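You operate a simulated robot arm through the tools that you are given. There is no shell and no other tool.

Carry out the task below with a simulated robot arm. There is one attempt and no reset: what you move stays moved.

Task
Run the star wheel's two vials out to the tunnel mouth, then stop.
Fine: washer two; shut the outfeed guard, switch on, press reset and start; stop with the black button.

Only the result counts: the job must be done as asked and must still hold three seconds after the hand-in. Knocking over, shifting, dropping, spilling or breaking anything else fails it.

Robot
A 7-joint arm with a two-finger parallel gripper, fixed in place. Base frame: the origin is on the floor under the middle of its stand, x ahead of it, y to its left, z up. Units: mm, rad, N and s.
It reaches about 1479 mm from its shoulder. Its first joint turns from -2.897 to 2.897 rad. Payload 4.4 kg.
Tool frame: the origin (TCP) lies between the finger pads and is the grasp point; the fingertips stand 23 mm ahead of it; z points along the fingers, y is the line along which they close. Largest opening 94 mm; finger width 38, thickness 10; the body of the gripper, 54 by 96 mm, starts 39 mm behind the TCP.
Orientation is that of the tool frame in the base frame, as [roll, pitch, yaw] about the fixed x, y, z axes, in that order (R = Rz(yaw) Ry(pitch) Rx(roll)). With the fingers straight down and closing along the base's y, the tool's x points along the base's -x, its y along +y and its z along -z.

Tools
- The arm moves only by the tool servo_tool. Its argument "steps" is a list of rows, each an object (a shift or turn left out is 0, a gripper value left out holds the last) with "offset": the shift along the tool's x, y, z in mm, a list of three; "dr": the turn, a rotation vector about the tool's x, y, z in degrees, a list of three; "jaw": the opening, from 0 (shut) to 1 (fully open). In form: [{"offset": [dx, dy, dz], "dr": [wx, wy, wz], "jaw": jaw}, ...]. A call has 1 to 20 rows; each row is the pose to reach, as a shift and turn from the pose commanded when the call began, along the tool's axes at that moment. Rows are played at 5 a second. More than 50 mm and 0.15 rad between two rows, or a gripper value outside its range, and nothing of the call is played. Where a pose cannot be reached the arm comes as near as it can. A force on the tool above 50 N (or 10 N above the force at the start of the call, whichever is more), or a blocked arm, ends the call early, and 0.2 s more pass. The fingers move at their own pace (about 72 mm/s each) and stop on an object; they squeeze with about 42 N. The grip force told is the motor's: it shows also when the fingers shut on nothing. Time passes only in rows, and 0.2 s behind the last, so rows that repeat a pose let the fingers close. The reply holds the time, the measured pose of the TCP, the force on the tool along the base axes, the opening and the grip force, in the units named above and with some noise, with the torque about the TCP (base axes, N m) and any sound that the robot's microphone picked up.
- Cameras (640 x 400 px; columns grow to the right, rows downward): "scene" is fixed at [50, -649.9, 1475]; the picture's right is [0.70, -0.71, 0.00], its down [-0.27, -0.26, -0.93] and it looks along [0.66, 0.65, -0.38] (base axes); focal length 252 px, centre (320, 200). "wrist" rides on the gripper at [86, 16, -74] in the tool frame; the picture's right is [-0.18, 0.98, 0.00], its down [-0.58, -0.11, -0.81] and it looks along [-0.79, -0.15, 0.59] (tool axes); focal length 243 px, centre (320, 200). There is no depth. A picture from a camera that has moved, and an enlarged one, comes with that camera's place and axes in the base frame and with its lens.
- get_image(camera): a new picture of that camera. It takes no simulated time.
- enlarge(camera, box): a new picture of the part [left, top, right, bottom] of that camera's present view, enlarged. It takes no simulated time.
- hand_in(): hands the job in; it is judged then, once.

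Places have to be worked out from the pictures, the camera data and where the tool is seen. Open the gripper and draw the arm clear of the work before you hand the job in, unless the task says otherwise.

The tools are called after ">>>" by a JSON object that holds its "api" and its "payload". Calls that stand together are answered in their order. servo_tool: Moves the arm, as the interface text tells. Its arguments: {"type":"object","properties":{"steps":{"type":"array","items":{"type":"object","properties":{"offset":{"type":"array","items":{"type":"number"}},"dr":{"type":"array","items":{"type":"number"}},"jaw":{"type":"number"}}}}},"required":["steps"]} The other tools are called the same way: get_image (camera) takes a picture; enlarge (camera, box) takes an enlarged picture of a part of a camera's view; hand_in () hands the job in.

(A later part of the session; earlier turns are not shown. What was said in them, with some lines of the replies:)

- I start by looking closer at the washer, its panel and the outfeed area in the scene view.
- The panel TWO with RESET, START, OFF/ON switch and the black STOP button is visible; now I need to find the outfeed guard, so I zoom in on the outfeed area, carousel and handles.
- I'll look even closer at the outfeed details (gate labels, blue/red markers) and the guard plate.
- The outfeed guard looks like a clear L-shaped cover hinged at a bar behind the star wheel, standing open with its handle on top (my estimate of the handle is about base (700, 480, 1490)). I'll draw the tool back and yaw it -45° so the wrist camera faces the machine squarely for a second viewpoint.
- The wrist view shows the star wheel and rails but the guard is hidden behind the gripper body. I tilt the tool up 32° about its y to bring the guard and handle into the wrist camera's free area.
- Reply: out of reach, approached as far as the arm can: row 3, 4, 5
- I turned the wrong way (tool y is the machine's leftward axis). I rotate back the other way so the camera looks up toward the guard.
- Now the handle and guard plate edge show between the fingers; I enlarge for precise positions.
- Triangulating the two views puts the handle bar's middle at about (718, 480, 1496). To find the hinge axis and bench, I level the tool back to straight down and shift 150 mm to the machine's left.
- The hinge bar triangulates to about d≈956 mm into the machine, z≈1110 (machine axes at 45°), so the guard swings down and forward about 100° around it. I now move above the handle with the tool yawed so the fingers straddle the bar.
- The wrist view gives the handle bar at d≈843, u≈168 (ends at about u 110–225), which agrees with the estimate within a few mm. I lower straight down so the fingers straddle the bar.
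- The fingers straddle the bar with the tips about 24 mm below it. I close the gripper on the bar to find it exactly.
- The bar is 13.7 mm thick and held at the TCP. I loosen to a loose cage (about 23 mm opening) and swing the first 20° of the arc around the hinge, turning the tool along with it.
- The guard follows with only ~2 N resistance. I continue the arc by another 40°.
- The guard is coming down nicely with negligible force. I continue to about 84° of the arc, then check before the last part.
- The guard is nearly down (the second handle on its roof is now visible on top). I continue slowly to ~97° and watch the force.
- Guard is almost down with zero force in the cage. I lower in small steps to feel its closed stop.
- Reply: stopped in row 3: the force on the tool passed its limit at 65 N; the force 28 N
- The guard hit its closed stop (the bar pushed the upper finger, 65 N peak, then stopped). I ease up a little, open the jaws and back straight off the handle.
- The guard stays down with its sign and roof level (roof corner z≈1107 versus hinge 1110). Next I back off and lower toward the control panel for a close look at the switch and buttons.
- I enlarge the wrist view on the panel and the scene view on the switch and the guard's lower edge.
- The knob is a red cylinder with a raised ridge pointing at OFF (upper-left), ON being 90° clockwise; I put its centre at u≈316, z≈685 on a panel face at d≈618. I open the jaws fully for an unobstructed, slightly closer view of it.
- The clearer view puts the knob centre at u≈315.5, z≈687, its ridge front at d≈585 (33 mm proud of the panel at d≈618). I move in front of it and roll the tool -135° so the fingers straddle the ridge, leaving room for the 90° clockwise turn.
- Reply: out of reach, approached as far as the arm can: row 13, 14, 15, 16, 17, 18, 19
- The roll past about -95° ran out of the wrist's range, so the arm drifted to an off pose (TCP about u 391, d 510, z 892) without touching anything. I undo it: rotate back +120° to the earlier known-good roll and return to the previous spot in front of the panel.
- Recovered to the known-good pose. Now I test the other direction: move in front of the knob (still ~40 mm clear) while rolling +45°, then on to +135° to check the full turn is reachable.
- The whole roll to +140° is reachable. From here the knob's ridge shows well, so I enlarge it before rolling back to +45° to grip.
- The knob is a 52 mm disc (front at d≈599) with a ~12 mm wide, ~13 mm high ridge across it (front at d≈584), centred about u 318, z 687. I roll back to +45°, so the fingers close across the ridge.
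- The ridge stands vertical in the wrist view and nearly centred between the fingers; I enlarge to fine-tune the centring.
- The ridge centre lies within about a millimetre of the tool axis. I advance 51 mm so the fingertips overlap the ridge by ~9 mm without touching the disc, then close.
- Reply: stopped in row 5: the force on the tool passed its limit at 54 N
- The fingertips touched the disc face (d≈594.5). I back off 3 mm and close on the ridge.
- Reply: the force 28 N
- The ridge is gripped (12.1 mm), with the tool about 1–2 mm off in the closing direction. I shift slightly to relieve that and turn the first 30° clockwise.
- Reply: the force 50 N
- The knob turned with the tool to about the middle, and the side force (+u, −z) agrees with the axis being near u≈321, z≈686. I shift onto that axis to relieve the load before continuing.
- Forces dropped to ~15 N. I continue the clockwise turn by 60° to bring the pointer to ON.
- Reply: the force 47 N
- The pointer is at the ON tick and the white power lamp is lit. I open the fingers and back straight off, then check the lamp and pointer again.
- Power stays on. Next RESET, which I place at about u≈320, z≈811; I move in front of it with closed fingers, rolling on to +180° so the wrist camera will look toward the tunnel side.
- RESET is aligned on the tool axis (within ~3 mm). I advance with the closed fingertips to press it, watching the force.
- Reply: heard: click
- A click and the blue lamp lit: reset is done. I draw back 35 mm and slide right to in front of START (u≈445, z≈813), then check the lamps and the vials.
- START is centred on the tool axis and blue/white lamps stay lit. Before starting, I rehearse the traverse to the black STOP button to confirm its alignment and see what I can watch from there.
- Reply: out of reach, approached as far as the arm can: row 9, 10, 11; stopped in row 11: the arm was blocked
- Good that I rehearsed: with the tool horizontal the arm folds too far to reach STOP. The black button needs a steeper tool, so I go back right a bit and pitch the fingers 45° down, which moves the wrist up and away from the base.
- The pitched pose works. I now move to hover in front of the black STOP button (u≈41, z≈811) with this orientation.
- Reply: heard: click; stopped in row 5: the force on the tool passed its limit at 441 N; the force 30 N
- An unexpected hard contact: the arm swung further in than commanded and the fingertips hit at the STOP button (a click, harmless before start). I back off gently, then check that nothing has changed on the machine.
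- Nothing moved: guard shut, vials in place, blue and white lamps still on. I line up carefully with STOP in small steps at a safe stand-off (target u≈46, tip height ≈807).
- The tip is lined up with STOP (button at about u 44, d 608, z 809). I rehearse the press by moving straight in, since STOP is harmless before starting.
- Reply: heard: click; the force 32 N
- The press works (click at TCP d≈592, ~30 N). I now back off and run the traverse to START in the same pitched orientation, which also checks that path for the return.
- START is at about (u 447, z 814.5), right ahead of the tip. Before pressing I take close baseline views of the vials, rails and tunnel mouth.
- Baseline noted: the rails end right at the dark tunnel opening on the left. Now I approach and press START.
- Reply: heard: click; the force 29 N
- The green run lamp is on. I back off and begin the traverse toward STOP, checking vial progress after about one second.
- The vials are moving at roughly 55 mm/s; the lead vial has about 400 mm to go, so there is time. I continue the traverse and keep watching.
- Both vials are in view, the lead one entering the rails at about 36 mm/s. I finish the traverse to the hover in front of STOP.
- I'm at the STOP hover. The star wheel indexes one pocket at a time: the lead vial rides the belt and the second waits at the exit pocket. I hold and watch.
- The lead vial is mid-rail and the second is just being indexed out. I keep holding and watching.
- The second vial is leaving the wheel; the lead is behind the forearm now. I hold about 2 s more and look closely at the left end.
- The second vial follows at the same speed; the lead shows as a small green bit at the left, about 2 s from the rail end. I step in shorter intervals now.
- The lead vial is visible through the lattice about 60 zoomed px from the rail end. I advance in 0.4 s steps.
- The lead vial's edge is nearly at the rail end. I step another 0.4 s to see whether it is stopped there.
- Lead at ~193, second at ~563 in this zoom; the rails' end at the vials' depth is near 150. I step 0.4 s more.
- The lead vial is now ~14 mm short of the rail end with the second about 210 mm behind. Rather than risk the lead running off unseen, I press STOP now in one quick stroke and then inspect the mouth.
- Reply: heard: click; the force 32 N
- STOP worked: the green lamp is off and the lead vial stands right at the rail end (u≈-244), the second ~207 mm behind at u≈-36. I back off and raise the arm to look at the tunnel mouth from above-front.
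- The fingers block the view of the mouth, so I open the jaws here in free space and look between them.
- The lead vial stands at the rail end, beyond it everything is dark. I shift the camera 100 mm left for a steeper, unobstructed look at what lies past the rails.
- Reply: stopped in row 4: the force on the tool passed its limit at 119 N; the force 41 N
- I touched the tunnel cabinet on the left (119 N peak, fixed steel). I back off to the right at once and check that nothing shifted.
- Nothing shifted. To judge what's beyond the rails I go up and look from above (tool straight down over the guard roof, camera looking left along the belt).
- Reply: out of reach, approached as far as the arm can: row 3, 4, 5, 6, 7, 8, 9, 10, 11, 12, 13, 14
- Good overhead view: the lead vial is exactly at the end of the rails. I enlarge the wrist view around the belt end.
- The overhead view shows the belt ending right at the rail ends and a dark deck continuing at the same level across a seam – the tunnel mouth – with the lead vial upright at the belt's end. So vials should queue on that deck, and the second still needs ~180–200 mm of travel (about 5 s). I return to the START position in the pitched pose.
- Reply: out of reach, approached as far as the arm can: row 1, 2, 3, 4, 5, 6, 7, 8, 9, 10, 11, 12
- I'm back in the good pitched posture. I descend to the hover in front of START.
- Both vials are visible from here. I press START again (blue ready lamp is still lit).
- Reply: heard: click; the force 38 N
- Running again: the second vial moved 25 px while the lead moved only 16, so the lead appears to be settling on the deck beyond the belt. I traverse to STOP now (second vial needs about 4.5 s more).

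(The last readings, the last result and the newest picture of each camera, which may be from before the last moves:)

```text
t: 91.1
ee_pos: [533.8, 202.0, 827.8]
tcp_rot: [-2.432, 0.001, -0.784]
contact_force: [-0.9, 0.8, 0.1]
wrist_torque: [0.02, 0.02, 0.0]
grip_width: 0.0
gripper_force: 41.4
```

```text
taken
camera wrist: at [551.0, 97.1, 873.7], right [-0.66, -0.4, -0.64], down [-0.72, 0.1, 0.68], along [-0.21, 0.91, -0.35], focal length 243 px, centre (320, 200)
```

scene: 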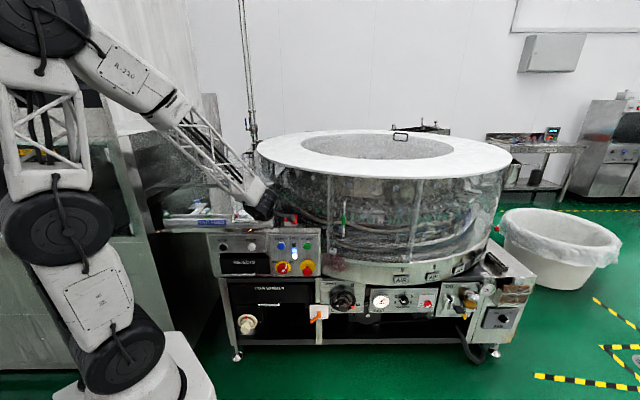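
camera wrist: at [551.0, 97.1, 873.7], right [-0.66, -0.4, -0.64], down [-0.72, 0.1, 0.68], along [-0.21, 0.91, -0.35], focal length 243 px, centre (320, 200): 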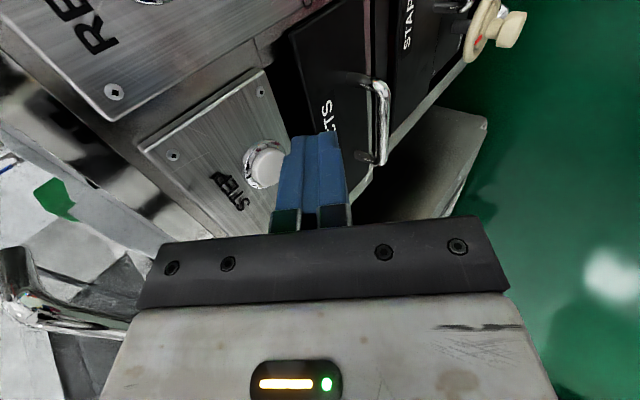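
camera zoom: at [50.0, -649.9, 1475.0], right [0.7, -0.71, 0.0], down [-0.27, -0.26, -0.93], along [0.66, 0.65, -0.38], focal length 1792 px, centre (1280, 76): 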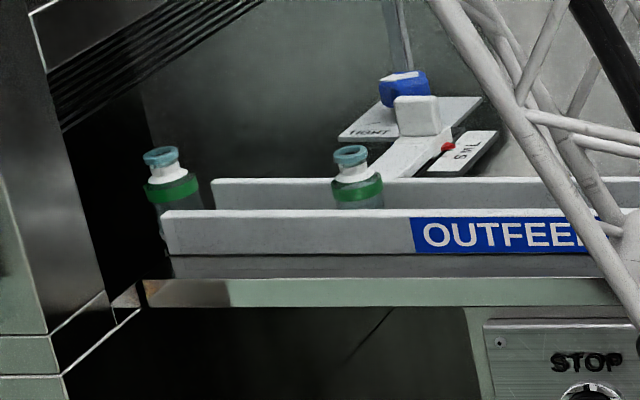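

The lead has parked at the mouth (unchanged at 172 px) while the second approaches at ~57 px/s, so they do queue there. I finish the traverse to the STOP hover.

>>> {"api": "servo_tool", "payload": {"steps": [{"offset": [-40, 0.3, 0.4]}, {"offset": [-80, 0.7, 0.8]}, {"offset": [-120, 1, 1.2]}, {"offset": [-160, 1.4, 1.6]}, {"offset": [-188, -10, 11]}, {"offset": [-188, -22, 22]}]}}

>>> {"api": "enlarge", "payload": {"camera": "scene", "box": [140, 190, 230, 245]}}

>>> {"api": "get_image", "payload": {"camera": "wrist"}}

```text
t: 92.5
ee_pos: [423.1, 357.0, 827.6]
tcp_rot: [-2.434, 0.002, -0.786]
contact_force: [-0.8, 0.9, -0.3]
wrist_torque: [0.0, -0.01, -0.01]
grip_width: 0.0
gripper_force: 41.9
```

```text
7.11 times, centred on (185, 218) of scene
camera zoom: at [50.0, -649.9, 1475.0], right [0.7, -0.71, 0.0], down [-0.27, -0.26, -0.93], along [0.66, 0.65, -0.38], focal length 1792 px, centre (1280, 76)
```

zoom: 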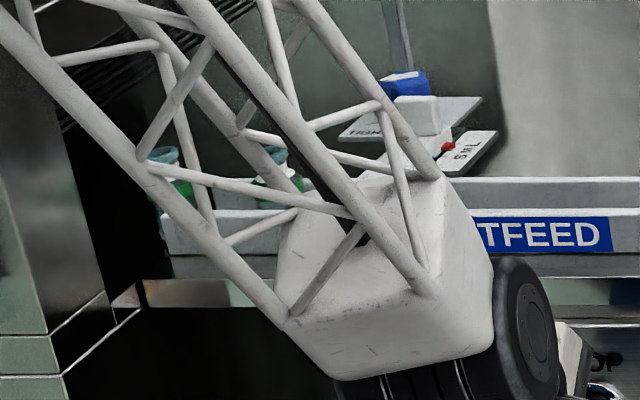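

```text
taken
camera wrist: at [440.5, 253.0, 872.8], right [-0.66, -0.4, -0.64], down [-0.72, 0.1, 0.68], along [-0.21, 0.91, -0.35], focal length 243 px, centre (320, 200)
```

wrist: 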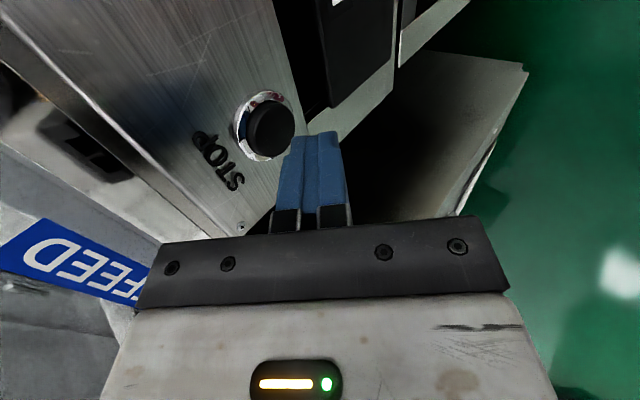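

The second vial is about 50 px (34 mm) from touching the parked lead. I hold 0.6 s and then press STOP in the same call, so it stops right as they queue up.

>>> {"api": "servo_tool", "payload": {"steps": [{"offset": [0, 0, 0]}, {"offset": [0, 0, 0]}, {"offset": [0, 0, 0]}, {"offset": [-1, -32.3, 27.6]}, {"offset": [-1, -32.3, 27.6]}]}}

>>> {"api": "enlarge", "payload": {"camera": "scene", "box": [140, 190, 230, 245]}}

>>> {"api": "enlarge", "payload": {"camera": "scene", "box": [140, 180, 340, 300]}}

```text
t: 93.7
ee_pos: [452.1, 387.3, 825.5]
tcp_rot: [-2.433, -0.001, -0.785]
contact_force: [-23.0, -27.1, 5.9]
wrist_torque: [-0.19, 0.2, 0.07]
grip_width: 0.0
gripper_force: 42.2
heard: click
```

```text
7.11 times, centred on (185, 218) of scene
camera zoom: at [50.0, -649.9, 1475.0], right [0.7, -0.71, 0.0], down [-0.27, -0.26, -0.93], along [0.66, 0.65, -0.38], focal length 1792 px, centre (1280, 76)
```

zoom: 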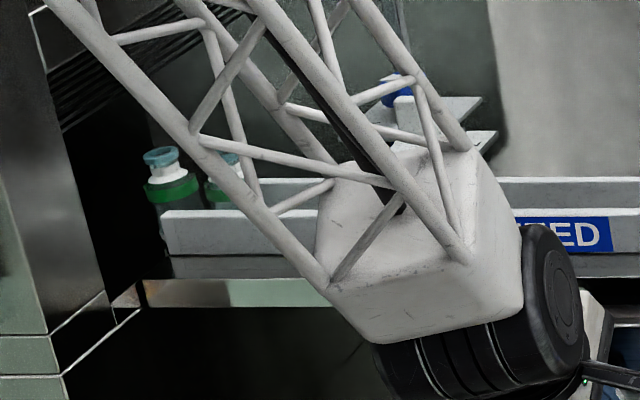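

```text
3.20 times, centred on (240, 240) of scene
camera zoom: at [50.0, -649.9, 1475.0], right [0.7, -0.71, 0.0], down [-0.27, -0.26, -0.93], along [0.66, 0.65, -0.38], focal length 806 px, centre (576, 72)
```

zoom: 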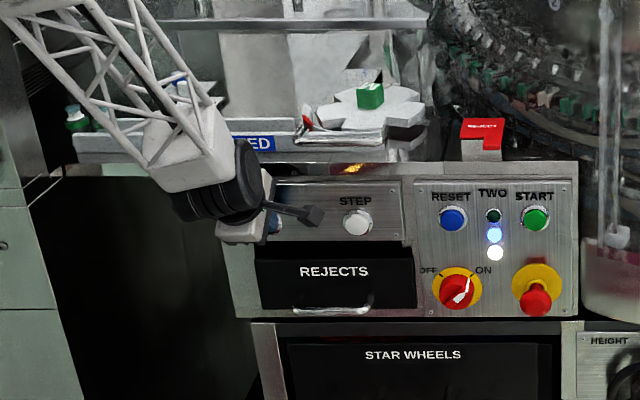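

The click came, the green lamp is out, and both vials stand together at the mouth. I back off from the button and move the arm clear to verify with an open view.

>>> {"api": "servo_tool", "payload": {"steps": [{"offset": [0, 25, -21.4]}, {"offset": [0, 50, -42.7]}, {"offset": [15, 60, -60]}, {"offset": [50, 62, -75]}, {"offset": [85, 63, -90]}, {"offset": [120, 63, -105]}, {"offset": [155, 63, -120]}, {"offset": [190, 63, -135]}, {"offset": [225, 63, -150]}, {"offset": [260, 63, -165]}, {"offset": [260, 63, -165]}]}}

>>> {"api": "get_image", "payload": {"camera": "scene"}}

>>> {"api": "enlarge", "payload": {"camera": "scene", "box": [140, 190, 230, 245]}}

>>> {"api": "enlarge", "payload": {"camera": "scene", "box": [140, 130, 340, 300]}}

```text
t: 96.1
ee_pos: [526.4, 93.4, 911.8]
tcp_rot: [-2.433, 0.001, -0.784]
contact_force: [-0.4, 0.1, -0.1]
wrist_torque: [0.04, 0.01, -0.01]
grip_width: 0.0
gripper_force: 42.0
```

```text
taken
```

scene: 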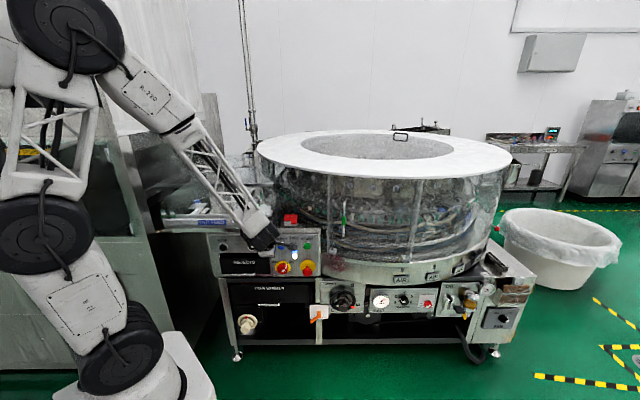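

```text
7.11 times, centred on (185, 218) of scene
camera zoom: at [50.0, -649.9, 1475.0], right [0.7, -0.71, 0.0], down [-0.27, -0.26, -0.93], along [0.66, 0.65, -0.38], focal length 1792 px, centre (1280, 76)
```

zoom: 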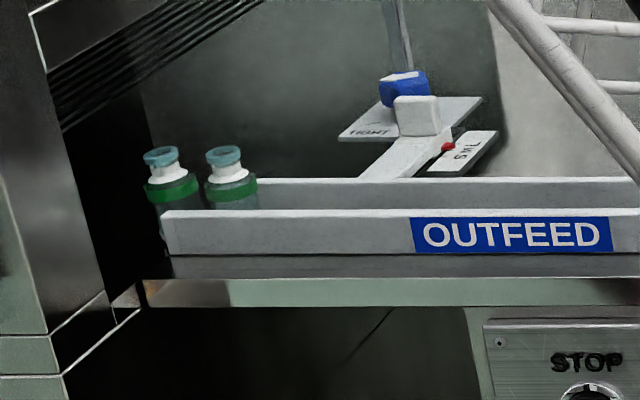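

```text
2.35 times, centred on (240, 215) of scene
camera zoom: at [50.0, -649.9, 1475.0], right [0.7, -0.71, 0.0], down [-0.27, -0.26, -0.93], along [0.66, 0.65, -0.38], focal length 593 px, centre (508, 165)
```

zoom: 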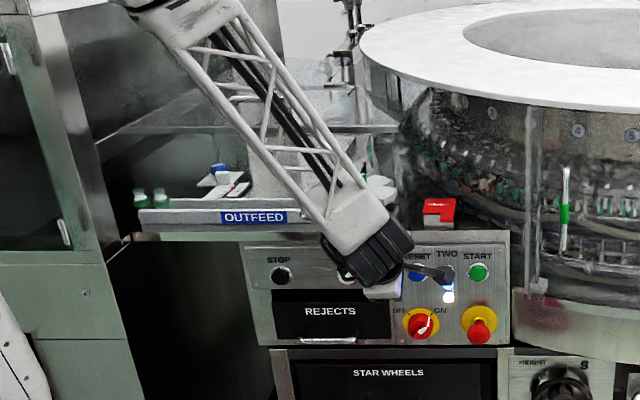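

Both vials stand upright side by side at the tunnel mouth, the drive is stopped, the guard is shut and power is on. I raise the arm clear of the work and open the gripper.

>>> {"api": "servo_tool", "payload": {"steps": [{"offset": [0, -18, -37]}, {"offset": [0, -37, -74], "jaw": 0.5}, {"offset": [0, -55, -111], "jaw": 1}, {"offset": [0, -74, -148]}, {"offset": [0, -92, -184.5]}, {"offset": [0, -92, -184.5]}, {"offset": [0, -92, -184.5]}, {"offset": [0, -92, -184.5]}]}}

>>> {"api": "get_image", "payload": {"camera": "scene"}}

>>> {"api": "enlarge", "payload": {"camera": "scene", "box": [140, 150, 340, 300]}}

>>> {"api": "enlarge", "payload": {"camera": "scene", "box": [140, 190, 230, 245]}}

```text
t: 97.9
ee_pos: [495.0, 66.7, 1069.8]
tcp_rot: [-2.431, -0.002, -0.785]
contact_force: [0.4, 0.5, 0.4]
wrist_torque: [0.03, -0.02, -0.01]
grip_width: 93.7
gripper_force: 0.1
out of reach, approached as far as the arm can: row 5, 6, 7, 8
```

```text
taken
```

scene: 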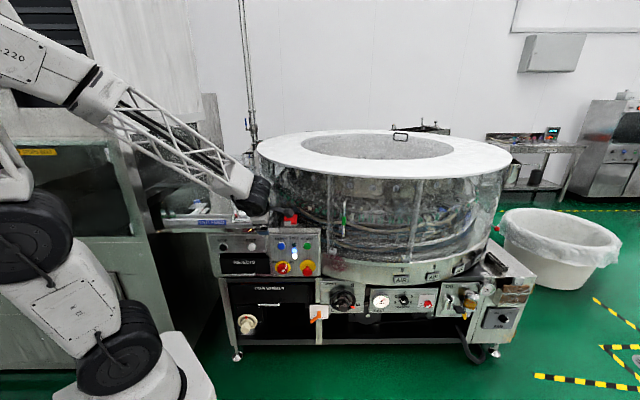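

```text
2.67 times, centred on (240, 225) of scene
camera zoom: at [50.0, -649.9, 1475.0], right [0.7, -0.71, 0.0], down [-0.27, -0.26, -0.93], along [0.66, 0.65, -0.38], focal length 672 px, centre (533, 133)
```

zoom: 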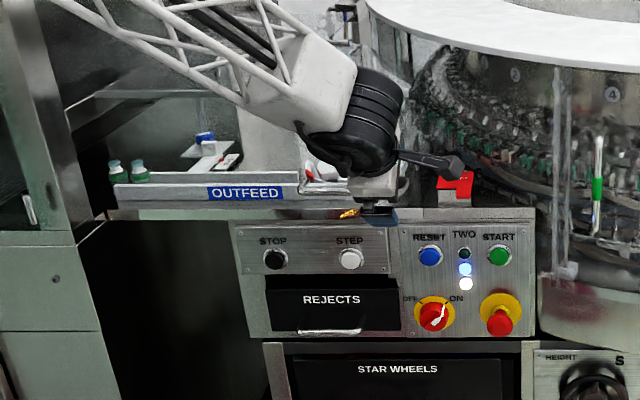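

```text
7.11 times, centred on (185, 218) of scene
camera zoom: at [50.0, -649.9, 1475.0], right [0.7, -0.71, 0.0], down [-0.27, -0.26, -0.93], along [0.66, 0.65, -0.38], focal length 1792 px, centre (1280, 76)
```

zoom: 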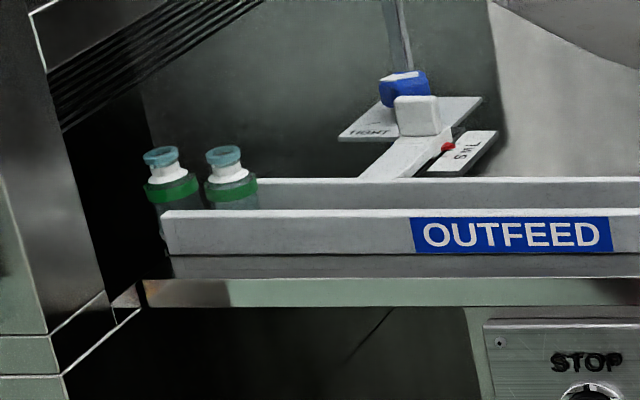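

Everything holds: vials upright and still at the tunnel mouth, run lamp out, guard shut, gripper open, and the arm about 200 mm clear of the machine. I hand the job in.

>>> {"api": "hand_in", "payload": {}}

```text
The job is handed in.
```

I ran both vials out to the tunnel mouth and stopped washer two with the black button; the job is handed in. In the last pictures both vials stood upright and nearly touching at the end of the rails. The outfeed guard was shut, the switch was on and the run lamp was off.

- **Two runs:** I stopped the drive once partway, when the lead vial reached the end of the rails, because I couldn't see what lay beyond it. The lead vial had stopped on its own at the mouth when I restarted, and I stopped again once the second vial had come up behind it.
- **Contacts:** The fingertips hit the STOP button hard once (441 N peak) before anything was running. The gripper also touched the tunnel cabinet (119 N peak) while I was looking at the mouth. I checked the pictures after each and saw nothing moved or changed.

The gripper is open, and the tool is about 200 mm in front of the machine.
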